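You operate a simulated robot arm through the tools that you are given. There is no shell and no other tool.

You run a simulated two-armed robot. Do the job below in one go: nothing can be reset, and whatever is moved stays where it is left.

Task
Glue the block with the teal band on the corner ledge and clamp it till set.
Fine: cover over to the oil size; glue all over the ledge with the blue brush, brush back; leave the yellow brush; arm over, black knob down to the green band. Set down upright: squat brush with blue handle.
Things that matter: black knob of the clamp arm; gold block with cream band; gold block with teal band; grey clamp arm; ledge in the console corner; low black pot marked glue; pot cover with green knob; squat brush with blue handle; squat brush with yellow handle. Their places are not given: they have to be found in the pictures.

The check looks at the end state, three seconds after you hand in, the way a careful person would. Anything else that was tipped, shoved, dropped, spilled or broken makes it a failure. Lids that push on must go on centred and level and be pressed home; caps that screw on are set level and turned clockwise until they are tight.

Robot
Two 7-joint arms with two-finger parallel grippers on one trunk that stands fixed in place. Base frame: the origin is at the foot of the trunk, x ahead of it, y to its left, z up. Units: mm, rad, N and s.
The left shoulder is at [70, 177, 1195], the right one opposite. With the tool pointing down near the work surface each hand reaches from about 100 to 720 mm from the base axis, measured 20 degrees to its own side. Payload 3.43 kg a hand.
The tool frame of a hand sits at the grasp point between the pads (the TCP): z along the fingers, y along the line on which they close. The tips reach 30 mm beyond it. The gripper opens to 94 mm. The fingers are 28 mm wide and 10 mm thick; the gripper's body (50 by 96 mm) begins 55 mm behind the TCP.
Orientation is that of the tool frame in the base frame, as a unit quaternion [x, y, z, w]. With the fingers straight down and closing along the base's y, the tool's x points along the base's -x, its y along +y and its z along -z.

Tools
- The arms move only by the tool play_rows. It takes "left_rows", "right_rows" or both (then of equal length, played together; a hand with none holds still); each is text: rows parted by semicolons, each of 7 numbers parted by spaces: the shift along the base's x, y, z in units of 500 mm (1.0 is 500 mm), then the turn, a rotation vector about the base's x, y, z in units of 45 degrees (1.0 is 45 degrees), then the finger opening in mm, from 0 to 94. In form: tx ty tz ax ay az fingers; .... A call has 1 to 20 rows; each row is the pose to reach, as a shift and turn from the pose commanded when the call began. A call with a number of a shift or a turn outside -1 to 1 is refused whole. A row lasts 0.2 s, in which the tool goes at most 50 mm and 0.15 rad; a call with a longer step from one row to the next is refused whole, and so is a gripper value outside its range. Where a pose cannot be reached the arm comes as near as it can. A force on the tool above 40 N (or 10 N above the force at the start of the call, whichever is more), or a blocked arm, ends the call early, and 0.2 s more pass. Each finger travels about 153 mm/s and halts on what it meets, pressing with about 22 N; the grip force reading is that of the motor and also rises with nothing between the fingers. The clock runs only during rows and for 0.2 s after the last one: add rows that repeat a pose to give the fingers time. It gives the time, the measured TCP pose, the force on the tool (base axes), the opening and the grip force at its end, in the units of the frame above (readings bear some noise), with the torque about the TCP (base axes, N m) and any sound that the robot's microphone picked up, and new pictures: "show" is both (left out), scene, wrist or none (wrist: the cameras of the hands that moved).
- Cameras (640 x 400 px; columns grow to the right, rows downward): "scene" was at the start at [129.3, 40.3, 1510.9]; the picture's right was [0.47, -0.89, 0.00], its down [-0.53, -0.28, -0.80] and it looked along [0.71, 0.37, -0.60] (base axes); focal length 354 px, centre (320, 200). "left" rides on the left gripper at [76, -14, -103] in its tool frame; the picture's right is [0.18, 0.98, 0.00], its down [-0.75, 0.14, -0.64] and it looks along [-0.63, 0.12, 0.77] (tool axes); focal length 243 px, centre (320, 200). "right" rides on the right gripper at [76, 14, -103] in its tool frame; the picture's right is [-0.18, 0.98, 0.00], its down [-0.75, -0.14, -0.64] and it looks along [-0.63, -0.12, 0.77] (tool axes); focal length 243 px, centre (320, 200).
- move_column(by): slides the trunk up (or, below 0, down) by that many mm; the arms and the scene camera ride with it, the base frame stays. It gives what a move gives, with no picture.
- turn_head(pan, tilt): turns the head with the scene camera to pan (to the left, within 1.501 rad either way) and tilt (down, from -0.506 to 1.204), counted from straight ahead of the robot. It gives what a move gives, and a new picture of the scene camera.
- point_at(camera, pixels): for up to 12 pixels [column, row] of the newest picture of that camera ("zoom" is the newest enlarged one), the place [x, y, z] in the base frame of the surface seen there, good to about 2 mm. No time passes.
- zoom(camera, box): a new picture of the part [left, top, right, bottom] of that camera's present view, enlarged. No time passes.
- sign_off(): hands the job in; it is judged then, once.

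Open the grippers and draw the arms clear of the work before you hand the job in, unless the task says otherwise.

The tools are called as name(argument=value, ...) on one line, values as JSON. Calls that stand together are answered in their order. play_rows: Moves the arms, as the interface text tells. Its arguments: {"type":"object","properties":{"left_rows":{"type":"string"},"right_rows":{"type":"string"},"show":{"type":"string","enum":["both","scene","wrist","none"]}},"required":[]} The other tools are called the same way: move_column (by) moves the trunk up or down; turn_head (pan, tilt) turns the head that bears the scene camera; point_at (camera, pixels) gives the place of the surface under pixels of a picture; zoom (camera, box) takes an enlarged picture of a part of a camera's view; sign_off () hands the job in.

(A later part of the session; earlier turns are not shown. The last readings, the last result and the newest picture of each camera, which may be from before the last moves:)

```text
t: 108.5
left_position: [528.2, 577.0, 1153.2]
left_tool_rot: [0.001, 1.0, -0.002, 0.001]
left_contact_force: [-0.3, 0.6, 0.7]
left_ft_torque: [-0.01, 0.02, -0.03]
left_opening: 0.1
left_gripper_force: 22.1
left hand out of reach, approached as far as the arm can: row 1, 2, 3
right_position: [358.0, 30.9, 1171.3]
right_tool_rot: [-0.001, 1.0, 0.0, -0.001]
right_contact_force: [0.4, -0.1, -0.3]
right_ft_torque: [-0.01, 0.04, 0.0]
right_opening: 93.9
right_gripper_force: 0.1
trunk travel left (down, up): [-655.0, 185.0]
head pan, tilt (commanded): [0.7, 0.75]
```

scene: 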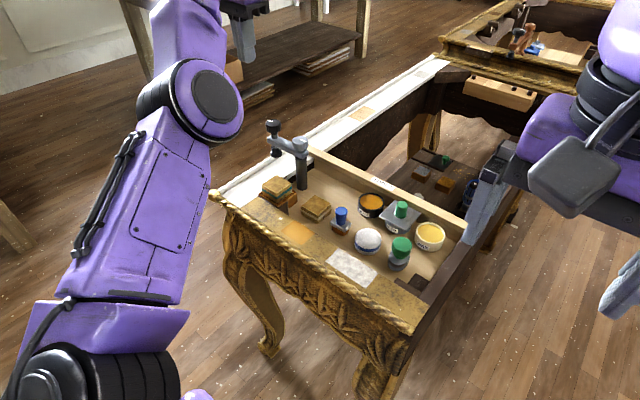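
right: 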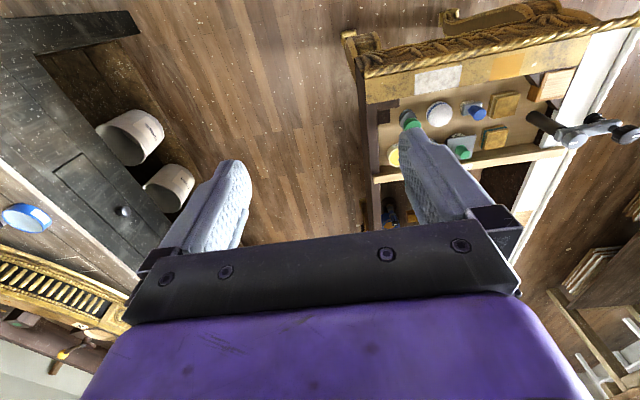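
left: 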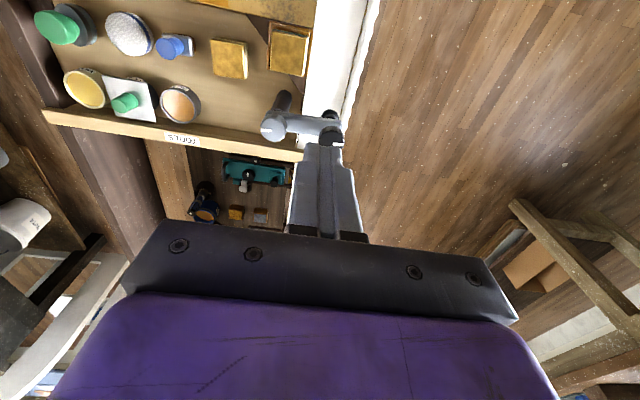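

The arm settles at 670 mm outward versus 668 mm inward, so it sits just past full stretch. I try a larger, quick outward command combined with tilt, then straight back in, to tip the elbow over to its normal side.

play_rows(left_rows="0.068 0.058 0.04 -0.1 0.12 0 0; 0.136 0.116 0.08 -0.2 0.24 0 0; 0.204 0.174 0.12 -0.2 0.24 0 0; 0.136 0.116 0.08 -0.1 0.12 0 0; 0.068 0.058 0.04 0 0 0 0; 0 0 0 0 0 0 0; -0.068 -0.058 -0.04 0 0 0 0; -0.136 -0.116 -0.08 0 0 0 0; -0.136 -0.116 -0.08 0 0 0 0", show="none")

```text
t: 109.3
left_position: [495.3, 575.5, 1140.9]
left_tool_rot: [0.014, 0.995, -0.063, -0.073]
left_contact_force: [-0.1, -0.2, -0.2]
left_ft_torque: [-0.02, -0.03, 0.0]
left_opening: 0.0
left_gripper_force: 22.3
left hand out of reach, approached as far as the arm can: row 1, 2, 3
right_position: [356.4, 31.7, 1171.2]
right_tool_rot: [-0.001, 1.0, -0.001, -0.001]
right_contact_force: [0.5, 0.2, -0.3]
right_ft_torque: [0.01, 0.0, 0.01]
right_opening: 94.3
right_gripper_force: 0.1
trunk travel left (down, up): [-655.0, 185.0]
head pan, tilt (commanded): [0.7, 0.75]
stopped in row 3 (left hand): the arm was blocked; the commanded pose is now the measured one
```

The call ended early as "blocked", and the commanded pose is now the measured one, with a small tilt. I test whether inward motion works now.

play_rows(left_rows="-0.03 -0.02 0 0 0 0 0; -0.06 -0.04 0 0 0 0 0; -0.06 -0.04 0 0 0 0 0", show="both")

```text
t: 110.1
left_position: [464.9, 555.1, 1140.2]
left_tool_rot: [0.014, 0.995, -0.065, -0.073]
left_contact_force: [0.3, 0.9, -0.8]
left_ft_torque: [0.03, 0.01, 0.0]
left_opening: 0.0
left_gripper_force: 21.4
right_position: [358.6, 33.4, 1171.4]
right_tool_rot: [0.0, 1.0, -0.001, -0.001]
right_contact_force: [0.5, -0.1, 1.3]
right_ft_torque: [0.01, 0.06, -0.01]
right_opening: 93.8
right_gripper_force: 0.0
trunk travel left (down, up): [-655.0, 185.0]
head pan, tilt (commanded): [0.7, 0.75]
```

scene: 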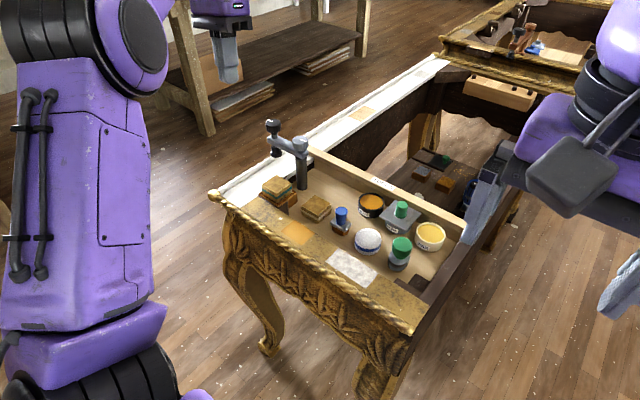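
left: 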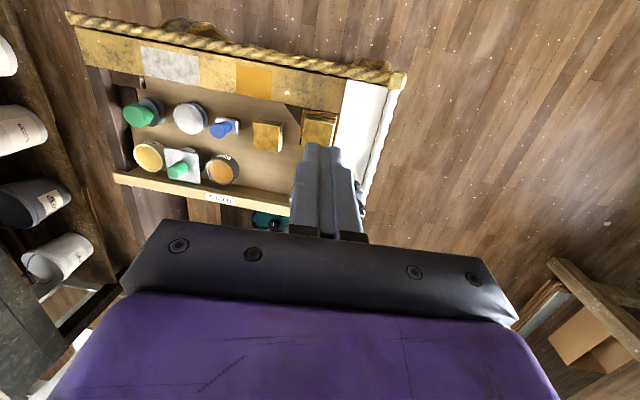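

It is free again: inward motion works, hand at (465, 555, 1140). The tilt trick also shows I can gain reach by tilting the fingertips outward, so I now move with a 20 degree outward tilt to above the far (+x) side of the clamp arm, with fingers closed as a peg.

play_rows(left_rows="0 0 0 0.06 -0.08 0.005 0; 0.05 0 0 0.12 -0.16 0.01 0; 0.11 0.005 -0.02 0.18 -0.24 0.016 0; 0.17 0.01 -0.06 0.24 -0.32 0.02 0; 0.23 0.015 -0.11 0.30 -0.40 0.026 0; 0.29 0.02 -0.17 0.36 -0.48 0.031 0; 0.334 0.02 -0.24 0.42 -0.55 0.036 0; 0.334 0.02 -0.26 0.42 -0.55 0.036 0; 0.334 0.02 -0.26 0.42 -0.55 0.036 0", show="both")

```text
t: 112.1
left_position: [631.2, 562.3, 1010.1]
left_tool_rot: [0.001, 0.985, 0.103, 0.14]
left_contact_force: [-0.6, -0.5, 0.9]
left_ft_torque: [0.0, 0.0, 0.0]
left_opening: 0.1
left_gripper_force: 21.6
right_position: [357.3, 33.1, 1172.3]
right_tool_rot: [-0.001, 1.0, 0.0, 0.0]
right_contact_force: [0.0, 0.0, -0.2]
right_ft_torque: [-0.02, 0.01, 0.03]
right_opening: 94.2
right_gripper_force: 0.1
trunk travel left (down, up): [-655.0, 185.0]
head pan, tilt (commanded): [0.7, 0.75]
```

scene: 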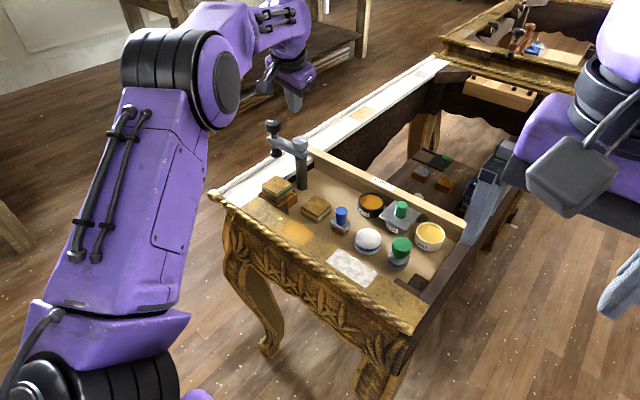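
left: 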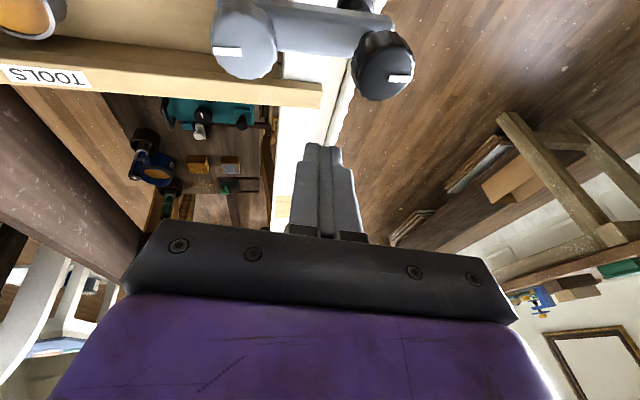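

The peg is beyond the arm on its +x side. I descend 90 mm so that its tip comes alongside the arm.

play_rows(left_rows="0.002 0.002 -0.06 0 0 0 0; 0.002 0.002 -0.12 0 0 0 0; 0.002 0.002 -0.16 0 0 0 0; 0.002 0.002 -0.18 0 0 0 0; 0.002 0.002 -0.18 0 0 0 0", show="both")

zoom(camera="scene", box=[240, 90, 330, 180])

zoom(camera="left", box=[200, 0, 440, 180])

```text
t: 113.3
left_position: [633.0, 564.3, 918.6]
left_tool_rot: [0.001, 0.985, 0.102, 0.14]
left_contact_force: [0.4, -0.3, 0.9]
left_ft_torque: [-0.03, -0.01, 0.02]
left_opening: 0.0
left_gripper_force: 22.2
right_position: [356.3, 30.5, 1172.9]
right_tool_rot: [0.001, 1.0, -0.001, 0.0]
right_contact_force: [0.9, 0.4, 0.7]
right_ft_torque: [-0.01, 0.0, 0.03]
right_opening: 93.8
right_gripper_force: 0.1
trunk travel left (down, up): [-655.0, 185.0]
head pan, tilt (commanded): [0.7, 0.75]
```

scene: 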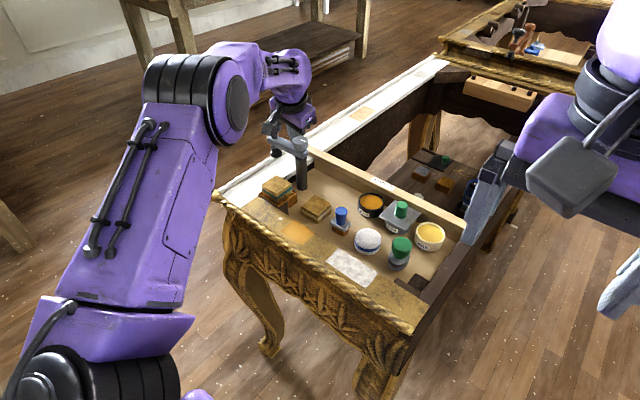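
left: 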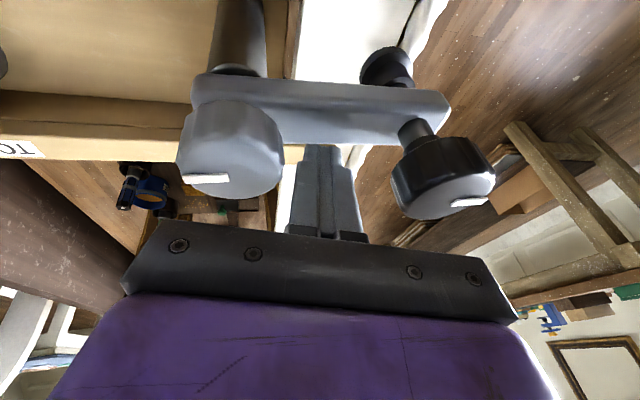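

```text
4.44 times, centred on (285, 135) of scene
```

zoom: 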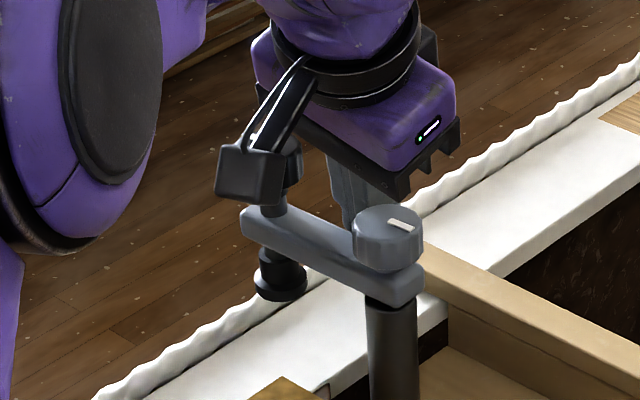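

```text
2.22 times, centred on (320, 90) of left
```

zoom: 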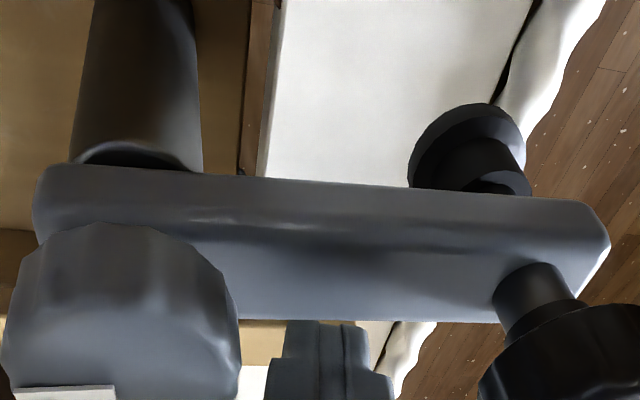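

The peg stands behind the arm's far side. I push it along an arc about the pivot, first a short way, and read the force.

play_rows(left_rows="-0.010 -0.001 0 0 0 0 0; -0.019 -0.001 0 0 0 0 0; -0.028 0.003 0 0 0 0 0; -0.037 0.007 0 0 0 0 0; -0.046 0.0106 0 0 0 0 0; -0.046 0.0106 0 0 0 0 0", show="both")

zoom(camera="scene", box=[240, 90, 330, 180])

```text
t: 114.7
left_position: [610.1, 570.1, 918.9]
left_tool_rot: [0.001, 0.985, 0.102, 0.14]
left_contact_force: [0.6, -0.5, 1.0]
left_ft_torque: [-0.03, -0.03, 0.0]
left_opening: 0.2
left_gripper_force: 22.0
right_position: [357.6, 30.9, 1170.4]
right_tool_rot: [0.0, 1.0, 0.0, -0.001]
right_contact_force: [1.1, -0.4, 0.4]
right_ft_torque: [0.01, -0.02, 0.01]
right_opening: 93.8
right_gripper_force: 0.1
trunk travel left (down, up): [-655.0, 185.0]
head pan, tilt (commanded): [0.7, 0.75]
```

scene: 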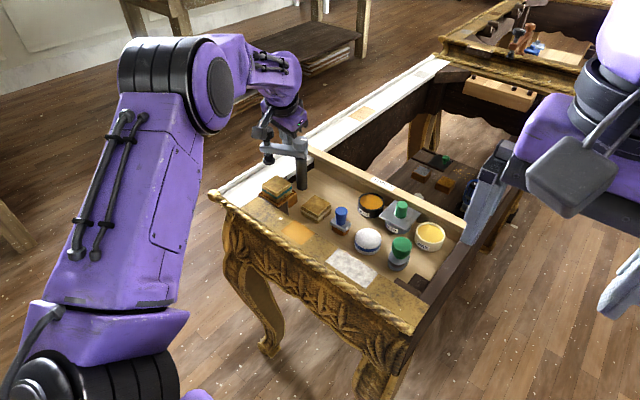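
left: 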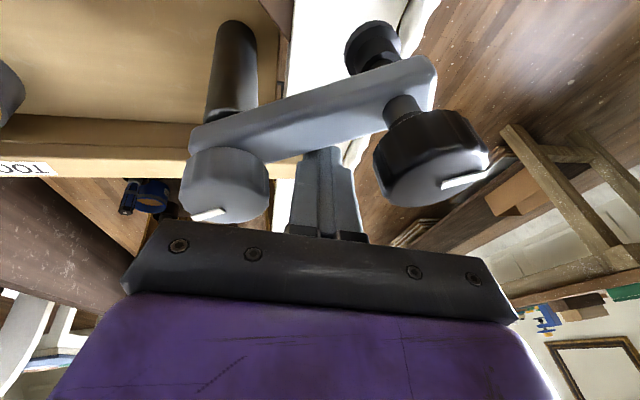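

```text
4.44 times, centred on (285, 135) of scene
```

zoom: 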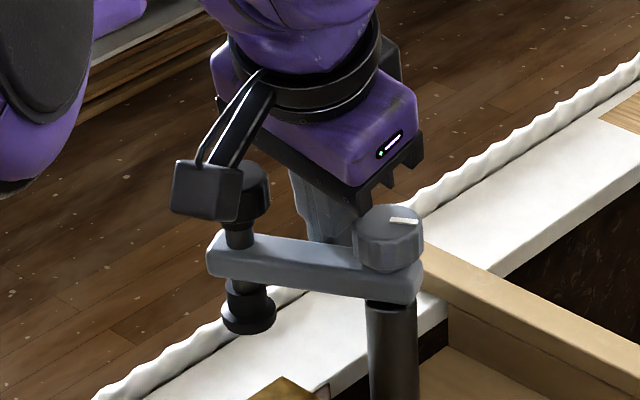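

The arm swings easily with hardly any force. Before it goes over the block I measure the foot's underside height against the block top (854).

point_at(camera="zoom", pixels=[[250, 326], [265, 328], [235, 322], [250, 312], [250, 300], [248, 290], [240, 250], [300, 290], [255, 200]])

zoom(camera="scene", box=[255, 130, 305, 205])

```text
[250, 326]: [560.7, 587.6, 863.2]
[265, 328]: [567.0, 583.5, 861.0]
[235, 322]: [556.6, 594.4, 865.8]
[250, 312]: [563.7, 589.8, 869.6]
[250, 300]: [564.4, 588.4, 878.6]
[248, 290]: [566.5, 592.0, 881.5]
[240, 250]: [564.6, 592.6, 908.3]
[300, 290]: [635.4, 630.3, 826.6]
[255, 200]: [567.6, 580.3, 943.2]
```

```text
5.33 times, centred on (280, 168) of scene
```

zoom: 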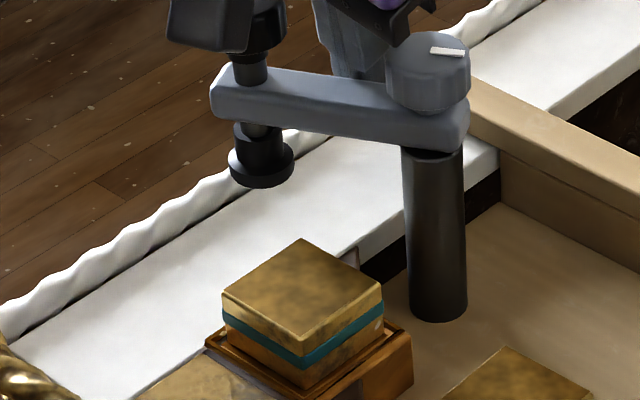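

The foot's underside is at about z 862, clearing the block top by about 7 mm. I continue the swing along the arc.

play_rows(left_rows="-0.013 0.002 0 0 0 0 0; -0.026 0.0034 0 0 0 0 0; -0.039 0.002 0 0 0 0 0; -0.052 0 0 0 0 0 0; -0.064 -0.004 0 0 0 0 0; -0.076 -0.01 0 0 0 0 0; -0.087 -0.018 0 0 0 0 0; -0.092 -0.022 0 0 0 0 0; -0.092 -0.022 0 0 0 0 0", show="both")

zoom(camera="scene", box=[240, 110, 320, 210])

zoom(camera="left", box=[150, 0, 470, 220])

```text
t: 116.7
left_position: [566.0, 557.8, 920.5]
left_tool_rot: [0.001, 0.985, 0.102, 0.14]
left_contact_force: [12.3, -2.4, 2.2]
left_ft_torque: [0.06, 0.37, 0.26]
left_opening: 0.0
left_gripper_force: 21.8
right_position: [360.2, 31.9, 1170.9]
right_tool_rot: [0.001, 1.0, 0.0, -0.001]
right_contact_force: [-0.9, 0.2, 1.4]
right_ft_torque: [-0.04, -0.04, 0.01]
right_opening: 93.9
right_gripper_force: 0.1
trunk travel left (down, up): [-655.0, 185.0]
head pan, tilt (commanded): [0.7, 0.75]
```

scene: 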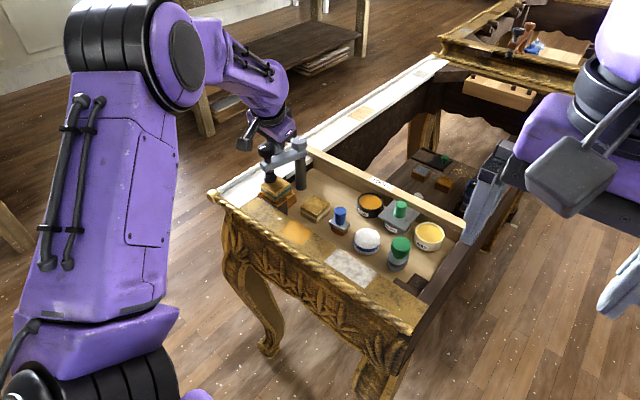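
left: 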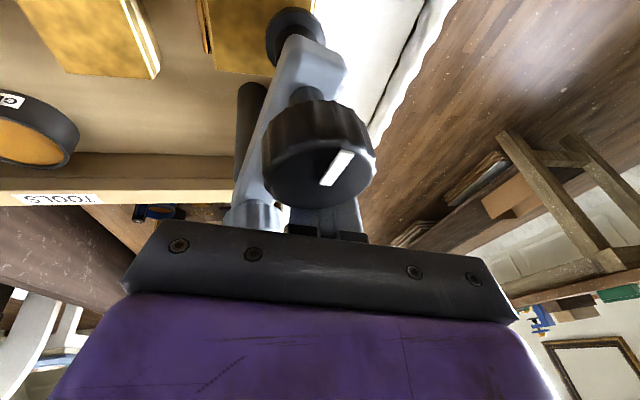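

```text
4.00 times, centred on (280, 160) of scene
```

zoom: 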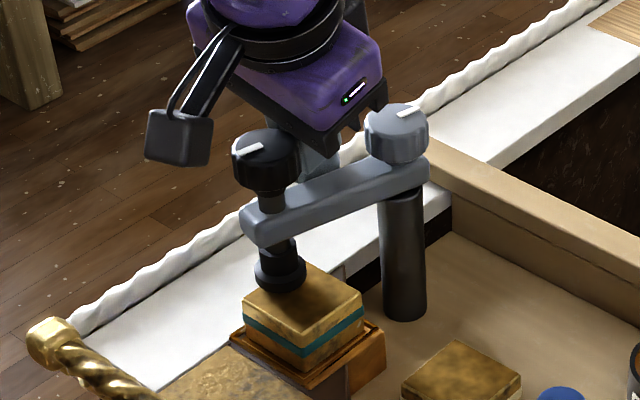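

```text
1.82 times, centred on (310, 110) of left
```

zoom: 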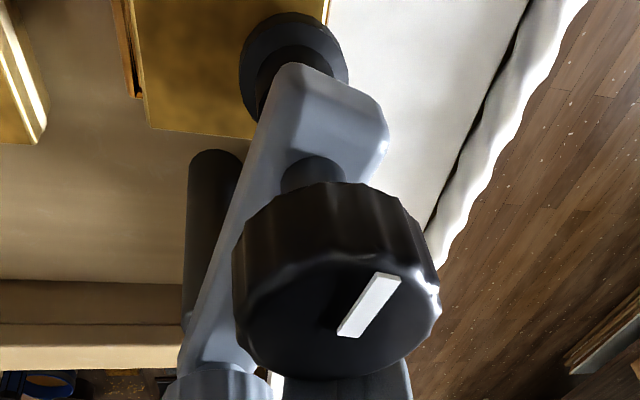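

The force rose to 12 N along x: the finger seems to touch the black knob's side. I measure where the knob and arm are now before adjusting.

zoom(camera="scene", box=[250, 125, 310, 190])

point_at(camera="zoom", pixels=[[270, 125], [220, 150], [310, 130], [265, 100], [265, 160], [200, 230], [430, 185], [300, 250], [265, 330], [250, 345], [480, 110], [350, 100]])

```text
6.15 times, centred on (280, 158) of scene
```

zoom: 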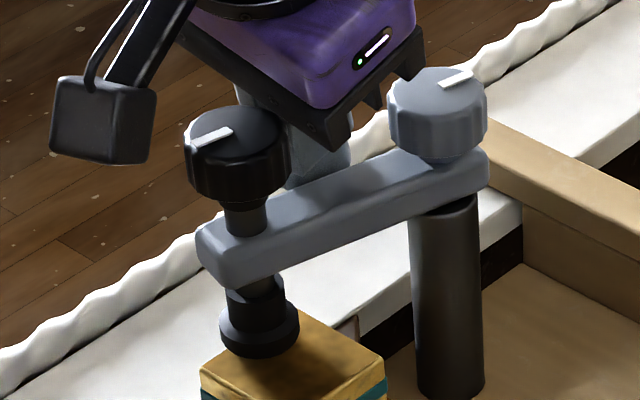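

```text
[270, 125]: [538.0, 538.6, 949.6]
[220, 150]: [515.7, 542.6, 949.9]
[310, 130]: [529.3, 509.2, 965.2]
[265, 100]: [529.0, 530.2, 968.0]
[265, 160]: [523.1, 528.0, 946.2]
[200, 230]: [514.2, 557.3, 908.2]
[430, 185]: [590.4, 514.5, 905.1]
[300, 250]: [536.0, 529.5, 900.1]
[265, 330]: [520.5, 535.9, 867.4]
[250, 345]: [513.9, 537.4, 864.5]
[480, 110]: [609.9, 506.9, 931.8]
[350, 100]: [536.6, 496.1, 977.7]
```

The knob is at about (526, 545), so the arm is at 165 degrees; the finger's upper part touches the knob. I shift the peg toward the pivot and push along -y the last bit to bring the knob over the block centre (522, 529.5).

play_rows(left_rows="0.012 0.002 0 0 0 0 0; 0.014 -0.004 0 0 0 0 0; 0.012 -0.010 0 0 0 0 0; 0.010 -0.015 0 0 0 0 0; 0.008 -0.018 0 0 0 0 0; 0.008 -0.018 0 0 0 0 0", show="both")

zoom(camera="scene", box=[250, 125, 310, 190])

```text
t: 118.1
left_position: [566.8, 551.2, 920.1]
left_tool_rot: [0.0, 0.985, 0.103, 0.14]
left_contact_force: [-0.2, -1.2, 0.8]
left_ft_torque: [0.02, -0.03, 0.02]
left_opening: 0.0
left_gripper_force: 22.1
right_position: [357.0, 31.5, 1171.1]
right_tool_rot: [0.0, 1.0, 0.0, 0.0]
right_contact_force: [0.4, 0.1, -0.2]
right_ft_torque: [0.01, 0.0, 0.0]
right_opening: 94.1
right_gripper_force: 0.1
trunk travel left (down, up): [-655.0, 185.0]
head pan, tilt (commanded): [0.7, 0.75]
```

scene: 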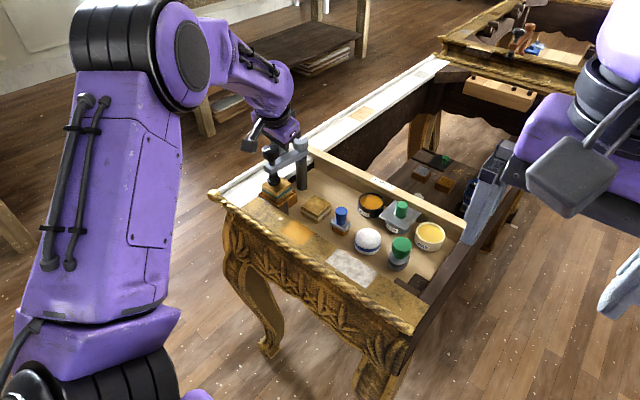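
left: 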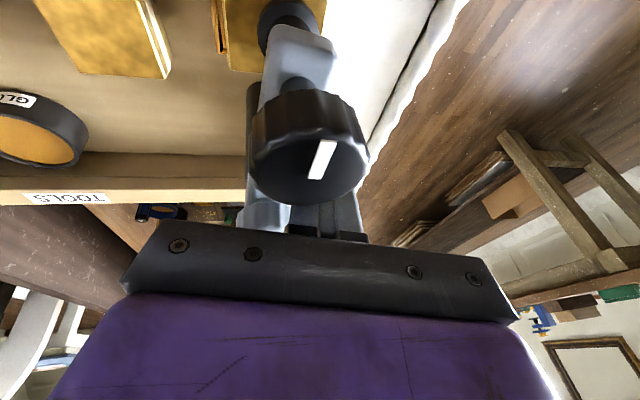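

```text
6.15 times, centred on (280, 158) of scene
```

zoom: 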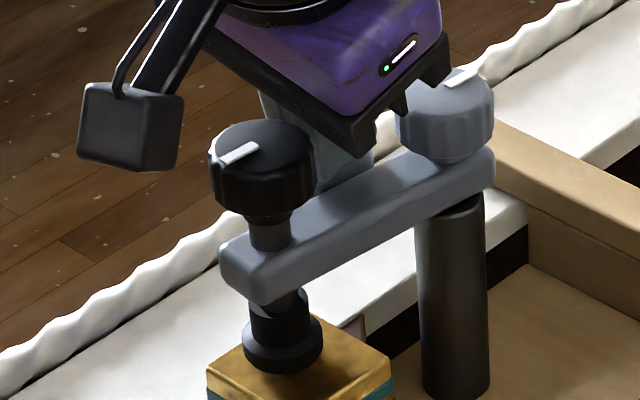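

The arm moved further with no resistance. I measure the knob and foot positions again.

point_at(camera="zoom", pixels=[[262, 147], [215, 150], [310, 145], [262, 125], [262, 172], [285, 365], [285, 345], [250, 340], [320, 340], [340, 195], [240, 270], [445, 90]])

```text
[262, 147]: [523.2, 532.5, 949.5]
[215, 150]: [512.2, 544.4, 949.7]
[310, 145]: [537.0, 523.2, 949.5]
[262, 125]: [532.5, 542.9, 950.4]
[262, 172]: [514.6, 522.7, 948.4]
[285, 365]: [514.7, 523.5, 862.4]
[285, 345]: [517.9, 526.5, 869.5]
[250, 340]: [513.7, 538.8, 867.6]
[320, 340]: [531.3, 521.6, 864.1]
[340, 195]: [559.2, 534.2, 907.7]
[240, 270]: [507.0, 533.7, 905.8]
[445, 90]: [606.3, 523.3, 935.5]
```

The knob is at about (524, 533); 4 mm more toward -y centres it on the block, which is 2 mm at the peg. I push that bit, then back off and rise.

play_rows(left_rows="0 -0.002 0 0 0 0 0; 0 -0.004 0 0 0 0 0; 0 -0.005 0 0 0 0 0; 0 -0.005 0 0 0 0 0; 0.002 0.006 0 0 0 0 0; 0.006 0.016 0 0 0 0 0; 0.006 0.02 0.04 0 0 0 0; 0.006 0.02 0.1 0 0 0 0; 0.006 0.02 0.16 0 0 0 0; 0.006 0.02 0.16 0 0 0 0", show="both")

zoom(camera="scene", box=[250, 125, 310, 210])

zoom(camera="left", box=[200, 0, 400, 160])

```text
t: 120.3
left_position: [572.2, 562.5, 998.4]
left_tool_rot: [0.001, 0.985, 0.102, 0.139]
left_contact_force: [0.5, -0.8, 0.0]
left_ft_torque: [-0.01, 0.02, 0.02]
left_opening: 0.0
left_gripper_force: 22.1
right_position: [357.1, 31.2, 1171.2]
right_tool_rot: [0.0, 1.0, 0.0, -0.001]
right_contact_force: [-0.3, 0.0, 0.2]
right_ft_torque: [0.03, 0.0, -0.01]
right_opening: 94.1
right_gripper_force: 0.0
trunk travel left (down, up): [-655.0, 185.0]
head pan, tilt (commanded): [0.7, 0.75]
```

scene: 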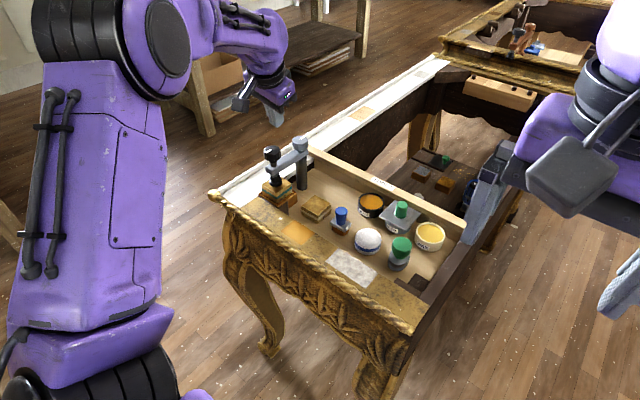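
left: 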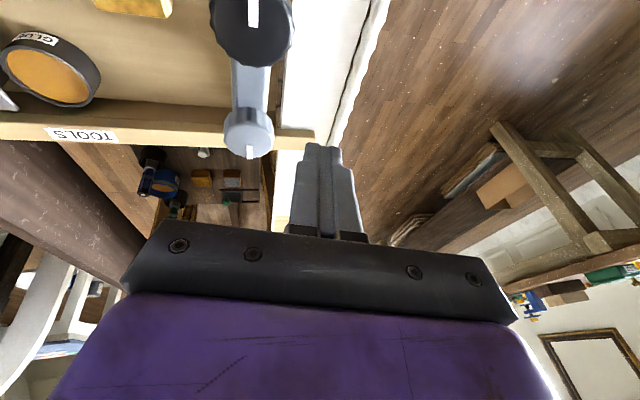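

```text
4.71 times, centred on (280, 168) of scene
```

zoom: 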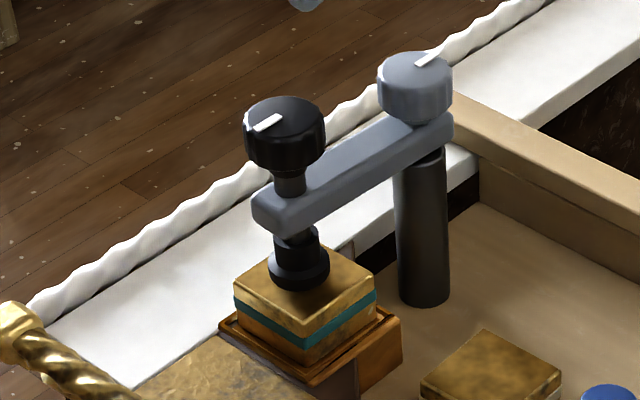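

```text
2.50 times, centred on (300, 80) of left
```

zoom: 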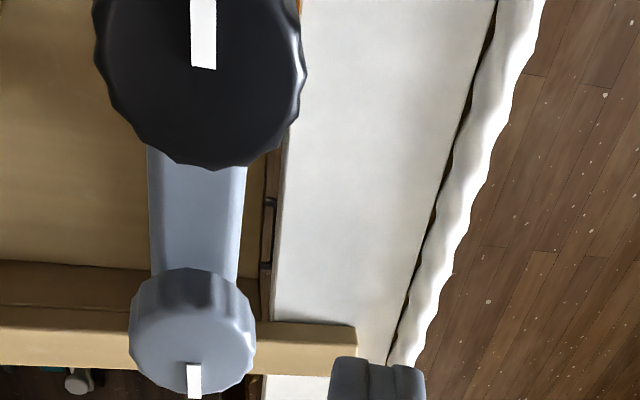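

The arm now stands over the block with the foot above its middle. I zoom in on the spindle to look for the green band before pressing.

zoom(camera="scene", box=[262, 140, 302, 190])

point_at(camera="zoom", pixels=[[245, 100], [195, 100], [300, 100], [245, 75], [245, 125], [250, 160], [270, 190], [265, 300], [265, 330], [265, 260], [330, 300], [215, 310]])

```text
8.00 times, centred on (282, 165) of scene
```

zoom: 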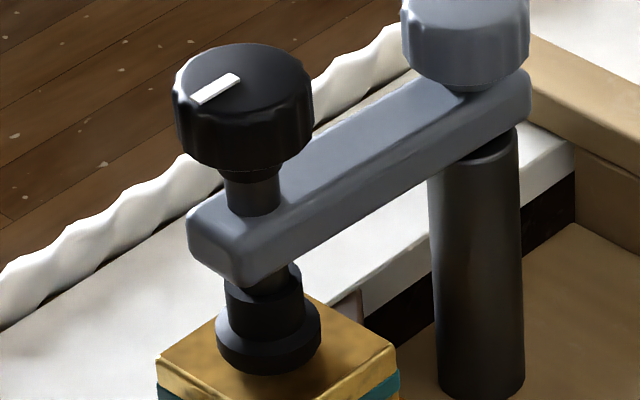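

```text
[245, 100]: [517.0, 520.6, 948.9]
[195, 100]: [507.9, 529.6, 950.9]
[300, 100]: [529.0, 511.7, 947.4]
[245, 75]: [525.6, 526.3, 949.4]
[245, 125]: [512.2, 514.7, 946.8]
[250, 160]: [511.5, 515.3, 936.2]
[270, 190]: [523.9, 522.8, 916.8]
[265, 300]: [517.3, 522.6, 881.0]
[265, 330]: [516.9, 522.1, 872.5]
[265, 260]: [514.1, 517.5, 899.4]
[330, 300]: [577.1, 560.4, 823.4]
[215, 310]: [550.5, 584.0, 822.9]
```

The foot is over the block near (524, 526.5) and no green shows yet. I bring the hand upright above the black knob with the fingers open.

play_rows(left_rows="-0.02 -0.015 0.02 -0.06 0.09 0 20; -0.04 -0.03 0.03 -0.13 0.18 0 40; -0.06 -0.045 0.03 -0.195 0.27 0 60; -0.08 -0.06 0.03 -0.261 0.356 0 64; -0.096 -0.072 0.02 -0.261 0.356 0 64; -0.096 -0.072 0.02 -0.261 0.356 0 64", show="both")

zoom(camera="left", box=[230, 40, 410, 200])

```text
t: 121.7
left_position: [522.5, 526.0, 1010.0]
left_tool_rot: [0.0, 1.0, 0.0, 0.001]
left_contact_force: [-0.1, -0.1, 0.4]
left_ft_torque: [-0.01, -0.04, -0.02]
left_opening: 63.8
left_gripper_force: 0.0
right_position: [357.8, 30.8, 1170.6]
right_tool_rot: [0.0, 1.0, 0.0, -0.001]
right_contact_force: [-0.3, -0.1, 0.0]
right_ft_torque: [0.04, -0.03, 0.01]
right_opening: 94.0
right_gripper_force: 0.1
trunk travel left (down, up): [-655.0, 185.0]
head pan, tilt (commanded): [0.7, 0.75]
```

scene: 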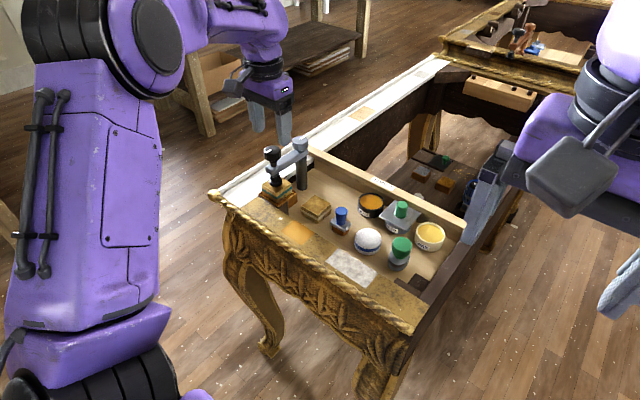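
left: 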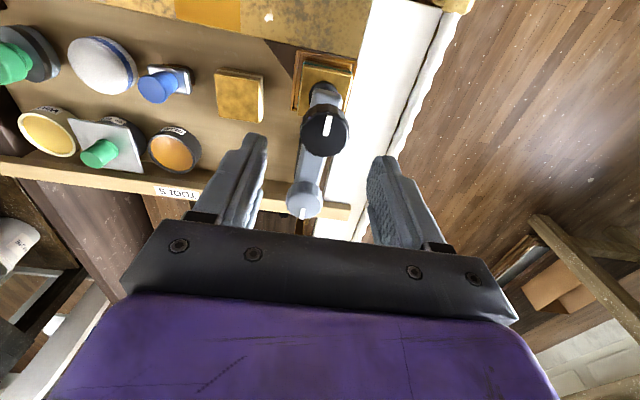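

```text
2.50 times, centred on (320, 120) of left
```

zoom: 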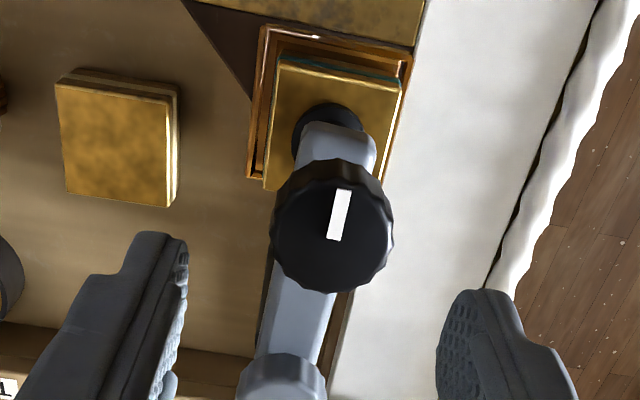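

I measure the knob's top rim in this view to centre the hand on it.

point_at(camera="zoom", pixels=[[334, 225], [280, 215], [388, 235], [338, 172], [325, 287], [290, 260], [375, 265], [328, 115], [300, 130], [355, 125], [285, 380]])

```text
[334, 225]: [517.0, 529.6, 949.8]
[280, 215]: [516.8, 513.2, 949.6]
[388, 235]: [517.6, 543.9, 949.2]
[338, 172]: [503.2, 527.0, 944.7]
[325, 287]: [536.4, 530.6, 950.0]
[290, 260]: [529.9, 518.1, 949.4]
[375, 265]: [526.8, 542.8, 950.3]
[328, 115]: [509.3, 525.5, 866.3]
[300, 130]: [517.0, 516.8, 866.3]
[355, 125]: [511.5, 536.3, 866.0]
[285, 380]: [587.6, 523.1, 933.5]
```

The knob is centred at about (520.5, 528.7), 34 mm across. I shift (-2, +2.5) mm and lower around it to TCP z 948, then close lightly on it.

play_rows(left_rows="-0.004 0.005 -0.03 0 0 0 60; -0.004 0.005 -0.07 0 0 0 60; -0.004 0.005 -0.1 0 0 0 60; -0.004 0.005 -0.124 0 0 0 60; -0.004 0.005 -0.124 0 0 0 60; -0.004 0.005 -0.124 0 0 0 44; -0.004 0.005 -0.124 0 0 0 20; -0.004 0.005 -0.124 0 0 0 20; -0.004 0.005 -0.124 0 0 0 20", show="both")

zoom(camera="scene", box=[245, 120, 315, 200])

```text
t: 123.7
left_position: [520.6, 528.6, 948.2]
left_tool_rot: [0.001, 1.0, 0.001, 0.001]
left_contact_force: [1.1, 9.0, 3.1]
left_ft_torque: [0.41, 0.14, 0.02]
left_opening: 35.1
left_gripper_force: 45.0
right_position: [357.2, 32.1, 1172.9]
right_tool_rot: [0.001, 1.0, -0.001, 0.0]
right_contact_force: [-0.2, 0.5, 1.1]
right_ft_torque: [0.02, -0.01, 0.0]
right_opening: 94.1
right_gripper_force: 0.1
trunk travel left (down, up): [-655.0, 185.0]
head pan, tilt (commanded): [0.7, 0.75]
```

scene: 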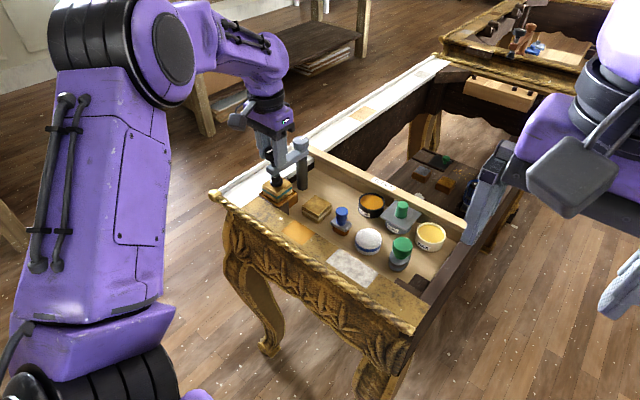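
left: 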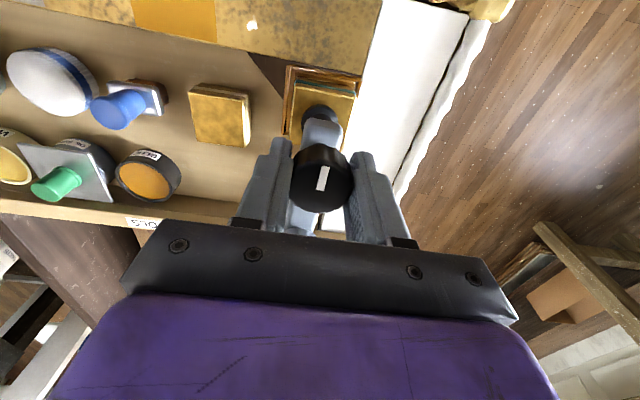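

```text
5.00 times, centred on (280, 160) of scene
```

zoom: 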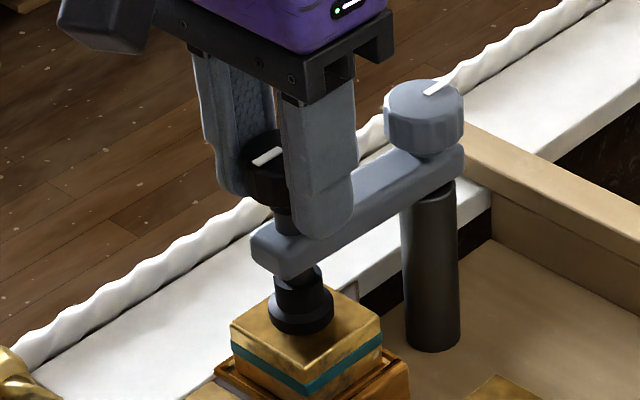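

The knob is gripped (35 mm). I test a small downward push of 3 mm to see whether the knob slides down or needs turning.

play_rows(left_rows="0 0 -0.002 0 0 0 20; 0 0 -0.004 0 0 0 20; 0 0 -0.006 0 0 0 20; 0 0 -0.006 0 0 0 20", show="wrist")

zoom(camera="scene", box=[245, 120, 315, 200])

```text
t: 124.7
left_position: [519.6, 528.8, 948.3]
left_tool_rot: [0.001, 1.0, 0.001, 0.004]
left_contact_force: [7.9, 19.1, 26.2]
left_ft_torque: [0.02, 0.37, -0.01]
left_opening: 35.4
left_gripper_force: 44.1
right_position: [355.5, 31.6, 1173.9]
right_tool_rot: [0.0, 1.0, 0.0, 0.0]
right_contact_force: [0.0, -0.5, -0.1]
right_ft_torque: [0.01, -0.02, 0.01]
right_opening: 94.3
right_gripper_force: 0.1
trunk travel left (down, up): [-655.0, 185.0]
head pan, tilt (commanded): [0.7, 0.75]
```

left: 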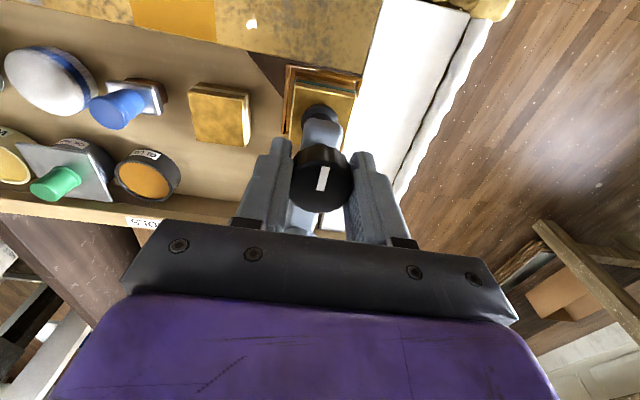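

```text
5.00 times, centred on (280, 160) of scene
```

zoom: 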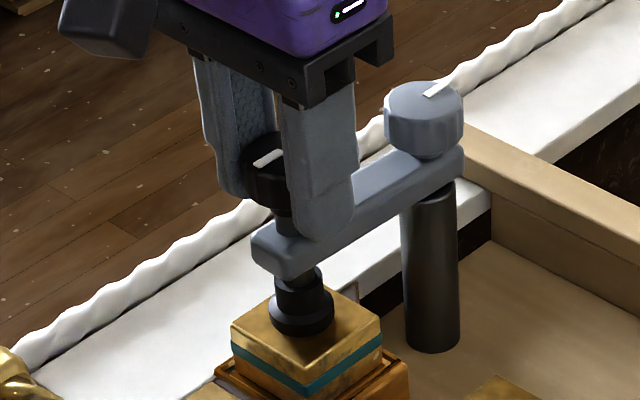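

It doesn't slide (26 N), so it is a screw. I relieve the push and the sideways load, then turn it clockwise by 45 degrees and watch.

play_rows(left_rows="0 0.003 0.003 0 0 0 20; 0 0.005 0.006 0 0 0 20; 0 0.005 0.006 0 0 0 20; 0 0.005 0.006 0 0 -0.12 20; 0 0.005 0.006 0 0 -0.24 20; 0 0.005 0.006 0 0 -0.36 20; 0 0.005 0.005 0 0 -0.48 20; 0 0.005 0.005 0 0 -0.6 20; 0 0.005 0.005 0 0 -0.72 20; 0 0.005 0.005 0 0 -0.84 20; 0 0.005 0.005 0 0 -1.0 20; 0 0.005 0.005 0 0 -1.0 20", show="wrist")

zoom(camera="scene", box=[245, 120, 315, 200])

```text
t: 127.3
left_position: [520.7, 529.8, 946.3]
left_tool_rot: [0.385, 0.923, 0.0, 0.0]
left_contact_force: [5.4, 0.4, -2.8]
left_ft_torque: [0.52, 0.11, 0.0]
left_opening: 35.1
left_gripper_force: 44.7
right_position: [359.2, 30.8, 1170.9]
right_tool_rot: [0.0, 1.0, 0.001, -0.001]
right_contact_force: [-0.5, 0.0, -0.1]
right_ft_torque: [-0.02, 0.01, 0.0]
right_opening: 94.0
right_gripper_force: 0.0
trunk travel left (down, up): [-655.0, 185.0]
head pan, tilt (commanded): [0.7, 0.75]
```

left: 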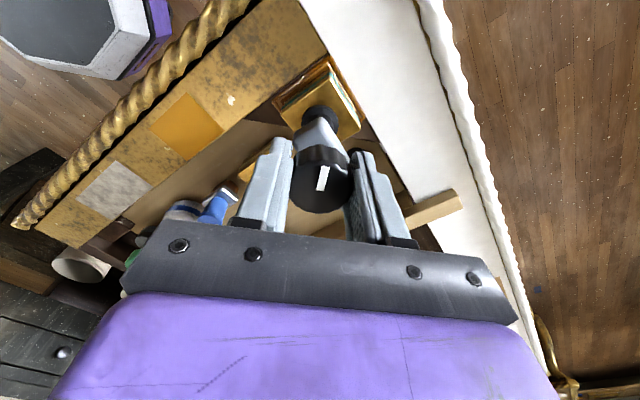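

```text
5.00 times, centred on (280, 160) of scene
```

zoom: 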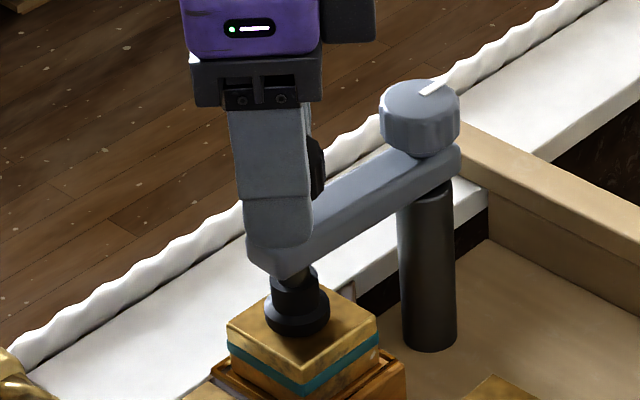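

The knob turned with the hand (its white mark stayed between the fingers). I check the foot's height change.

point_at(camera="zoom", pixels=[[297, 332], [297, 326], [297, 315], [295, 290], [280, 265], [320, 300], [310, 165], [350, 335]])

zoom(camera="left", box=[260, 80, 380, 220])

```text
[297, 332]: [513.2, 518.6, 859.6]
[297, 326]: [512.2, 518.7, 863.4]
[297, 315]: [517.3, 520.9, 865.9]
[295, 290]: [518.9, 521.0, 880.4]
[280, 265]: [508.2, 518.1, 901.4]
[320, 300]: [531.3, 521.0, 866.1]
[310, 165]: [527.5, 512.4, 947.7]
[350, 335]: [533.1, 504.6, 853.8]
```

```text
2.86 times, centred on (320, 150) of left
```

zoom: 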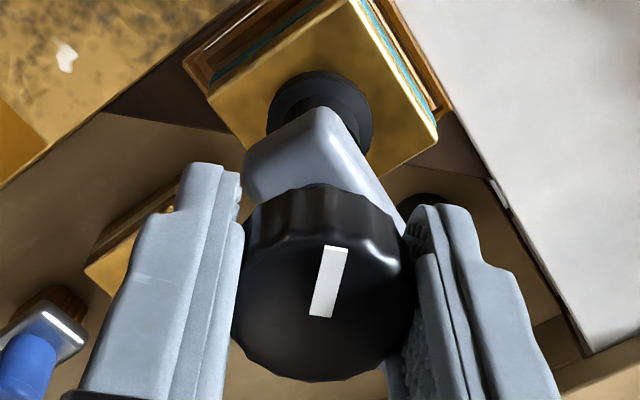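

The foot came down to about z 860 (block top 854), so the screw lowers about 2 mm per 45 degrees. I open, swing the hand back 90 degrees counter-clockwise (tips stay above the arm), and regrip.

play_rows(left_rows="0 0 0 0 0 0 50; 0 0 0.002 0 0 0 62; 0 0 0.004 0 0 0.17 62; 0 0 0.004 0 0 0.34 62; 0 0 0.004 0 0 0.51 62; 0 0 0.004 0 0 0.68 62; 0 0 0.004 0 0 0.85 62; 0 0 0.004 0 0 1.0 62", show="none")

play_rows(left_rows="0 0 0 0 0 0.17 62; 0 0 0 0 0 0.34 62; 0 0 0 0 0 0.51 62; 0 0 0 0 0 0.68 62; 0 0 0 0 0 0.85 62; 0 0 0 0 0 1.0 62; 0 0 0 0 0 1.0 62; 0 0 -0.004 0 0 1.0 44; 0 0 -0.004 0 0 1.0 20; 0 0 -0.004 0 0 1.0 20; 0 0 -0.004 0 0 1.0 20", show="wrist")

```text
t: 129.1
left_position: [520.5, 528.9, 951.0]
left_tool_rot: [-0.001, 1.0, 0.0, 0.002]
left_contact_force: [-0.5, 0.0, 0.4]
left_ft_torque: [-0.01, 0.0, 0.01]
left_opening: 61.9
left_gripper_force: 0.1
right_position: [357.1, 30.3, 1171.7]
right_tool_rot: [0.0, 1.0, 0.0, -0.001]
right_contact_force: [-0.8, -0.7, 0.1]
right_ft_torque: [-0.02, -0.03, 0.0]
right_opening: 93.8
right_gripper_force: 0.1
trunk travel left (down, up): [-655.0, 185.0]
head pan, tilt (commanded): [0.7, 0.75]
```

```text
t: 131.5
left_position: [521.4, 529.5, 948.6]
left_tool_rot: [-0.382, 0.924, 0.0, 0.001]
left_contact_force: [3.5, 0.9, 0.3]
left_ft_torque: [0.19, 0.08, 0.0]
left_opening: 34.8
left_gripper_force: 45.1
right_position: [357.4, 31.2, 1171.0]
right_tool_rot: [0.0, 1.0, 0.0, -0.002]
right_contact_force: [0.0, -0.5, 0.6]
right_ft_torque: [-0.01, 0.02, -0.01]
right_opening: 94.0
right_gripper_force: 0.0
trunk travel left (down, up): [-655.0, 185.0]
head pan, tilt (commanded): [0.7, 0.75]
```

left: 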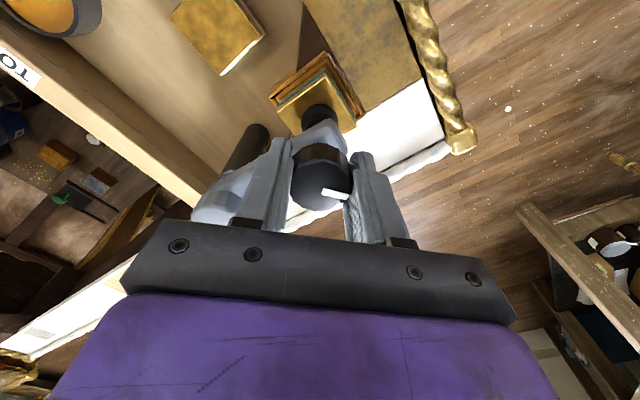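

Regripped at yaw +45. I turn clockwise 45 degrees, following the screw down by 2 mm.

play_rows(left_rows="0 0 -0.0005 0 0 -0.12 20; 0 0 -0.001 0 0 -0.25 20; 0 0 -0.0015 0 0 -0.37 20; 0 0 -0.002 0 0 -0.5 20; 0 0 -0.0025 0 0 -0.62 20; 0 0 -0.003 0 0 -0.75 20; 0 0 -0.0035 0 0 -0.87 20; 0 0 -0.004 0 0 -1.0 20; 0 0 -0.004 0 0 -1.0 20", show="wrist")

zoom(camera="scene", box=[245, 120, 315, 200])

point_at(camera="zoom", pixels=[[300, 332], [300, 326], [300, 320], [340, 335], [295, 290], [260, 335]])

```text
t: 133.5
left_position: [520.1, 531.0, 945.6]
left_tool_rot: [0.002, 1.0, 0.0, 0.001]
left_contact_force: [1.4, 1.3, 6.2]
left_ft_torque: [0.04, 0.06, 0.0]
left_opening: 34.8
left_gripper_force: 45.2
right_position: [357.0, 31.0, 1170.9]
right_tool_rot: [0.0, 1.0, 0.0, 0.0]
right_contact_force: [0.8, 0.3, -0.3]
right_ft_torque: [0.01, 0.01, -0.01]
right_opening: 94.0
right_gripper_force: 0.1
trunk travel left (down, up): [-655.0, 185.0]
head pan, tilt (commanded): [0.7, 0.75]
```

left: 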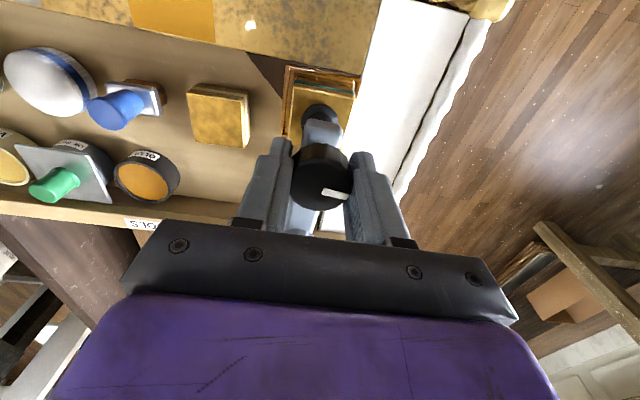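

```text
5.00 times, centred on (280, 160) of scene
```

zoom: 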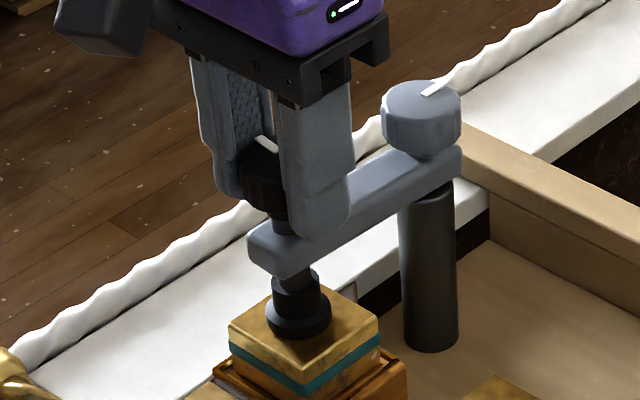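

```text
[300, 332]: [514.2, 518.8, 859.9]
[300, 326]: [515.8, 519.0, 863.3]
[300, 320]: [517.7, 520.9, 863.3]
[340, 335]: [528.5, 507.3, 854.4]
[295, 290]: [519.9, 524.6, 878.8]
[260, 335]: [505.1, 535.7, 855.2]
```

The foot keeps coming down. I turn another 45 degrees clockwise.

play_rows(left_rows="0 0 0 0 0 -0.12 20; 0 0 0 0 0 -0.25 20; 0 0 -0.0005 0 0 -0.37 20; 0 0 -0.001 0 0 -0.5 20; 0 0 -0.0015 0 0 -0.62 20; 0 0 -0.002 0 0 -0.75 20; 0 0 -0.0025 0 0 -0.87 20; 0 0 -0.003 0 0 -1.0 20; 0 0 -0.003 0 0 -1.0 20", show="wrist")

zoom(camera="scene", box=[255, 140, 310, 200])

zoom(camera="left", box=[260, 80, 380, 220])

```text
t: 135.5
left_position: [520.7, 531.5, 945.8]
left_tool_rot: [0.384, 0.923, 0.0, 0.002]
left_contact_force: [9.0, 7.9, 14.1]
left_ft_torque: [-0.11, 0.09, -0.01]
left_opening: 34.8
left_gripper_force: 44.7
right_position: [357.3, 31.6, 1172.1]
right_tool_rot: [0.0, 1.0, 0.0, -0.001]
right_contact_force: [0.7, -0.2, -0.2]
right_ft_torque: [0.0, 0.03, 0.01]
right_opening: 94.0
right_gripper_force: 0.1
trunk travel left (down, up): [-655.0, 185.0]
head pan, tilt (commanded): [0.7, 0.75]
```

left: 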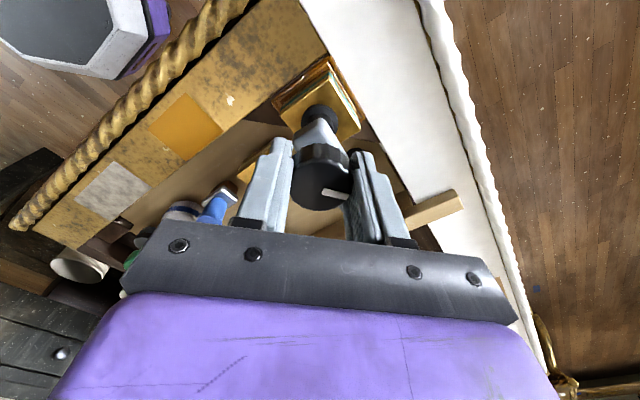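

```text
6.67 times, centred on (282, 170) of scene
```

zoom: 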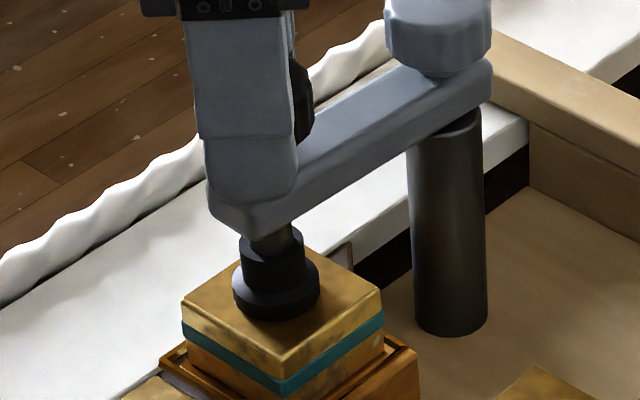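

```text
2.86 times, centred on (320, 150) of left
```

zoom: 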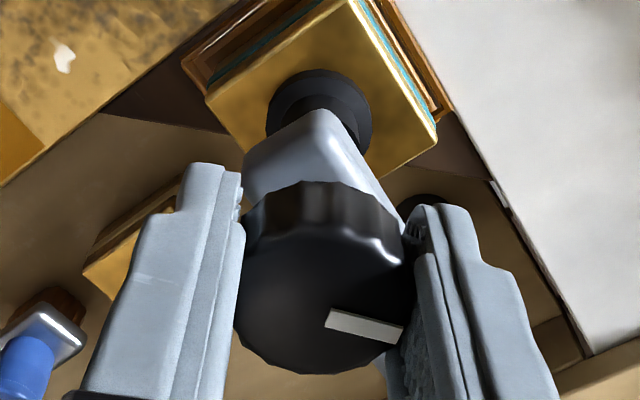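

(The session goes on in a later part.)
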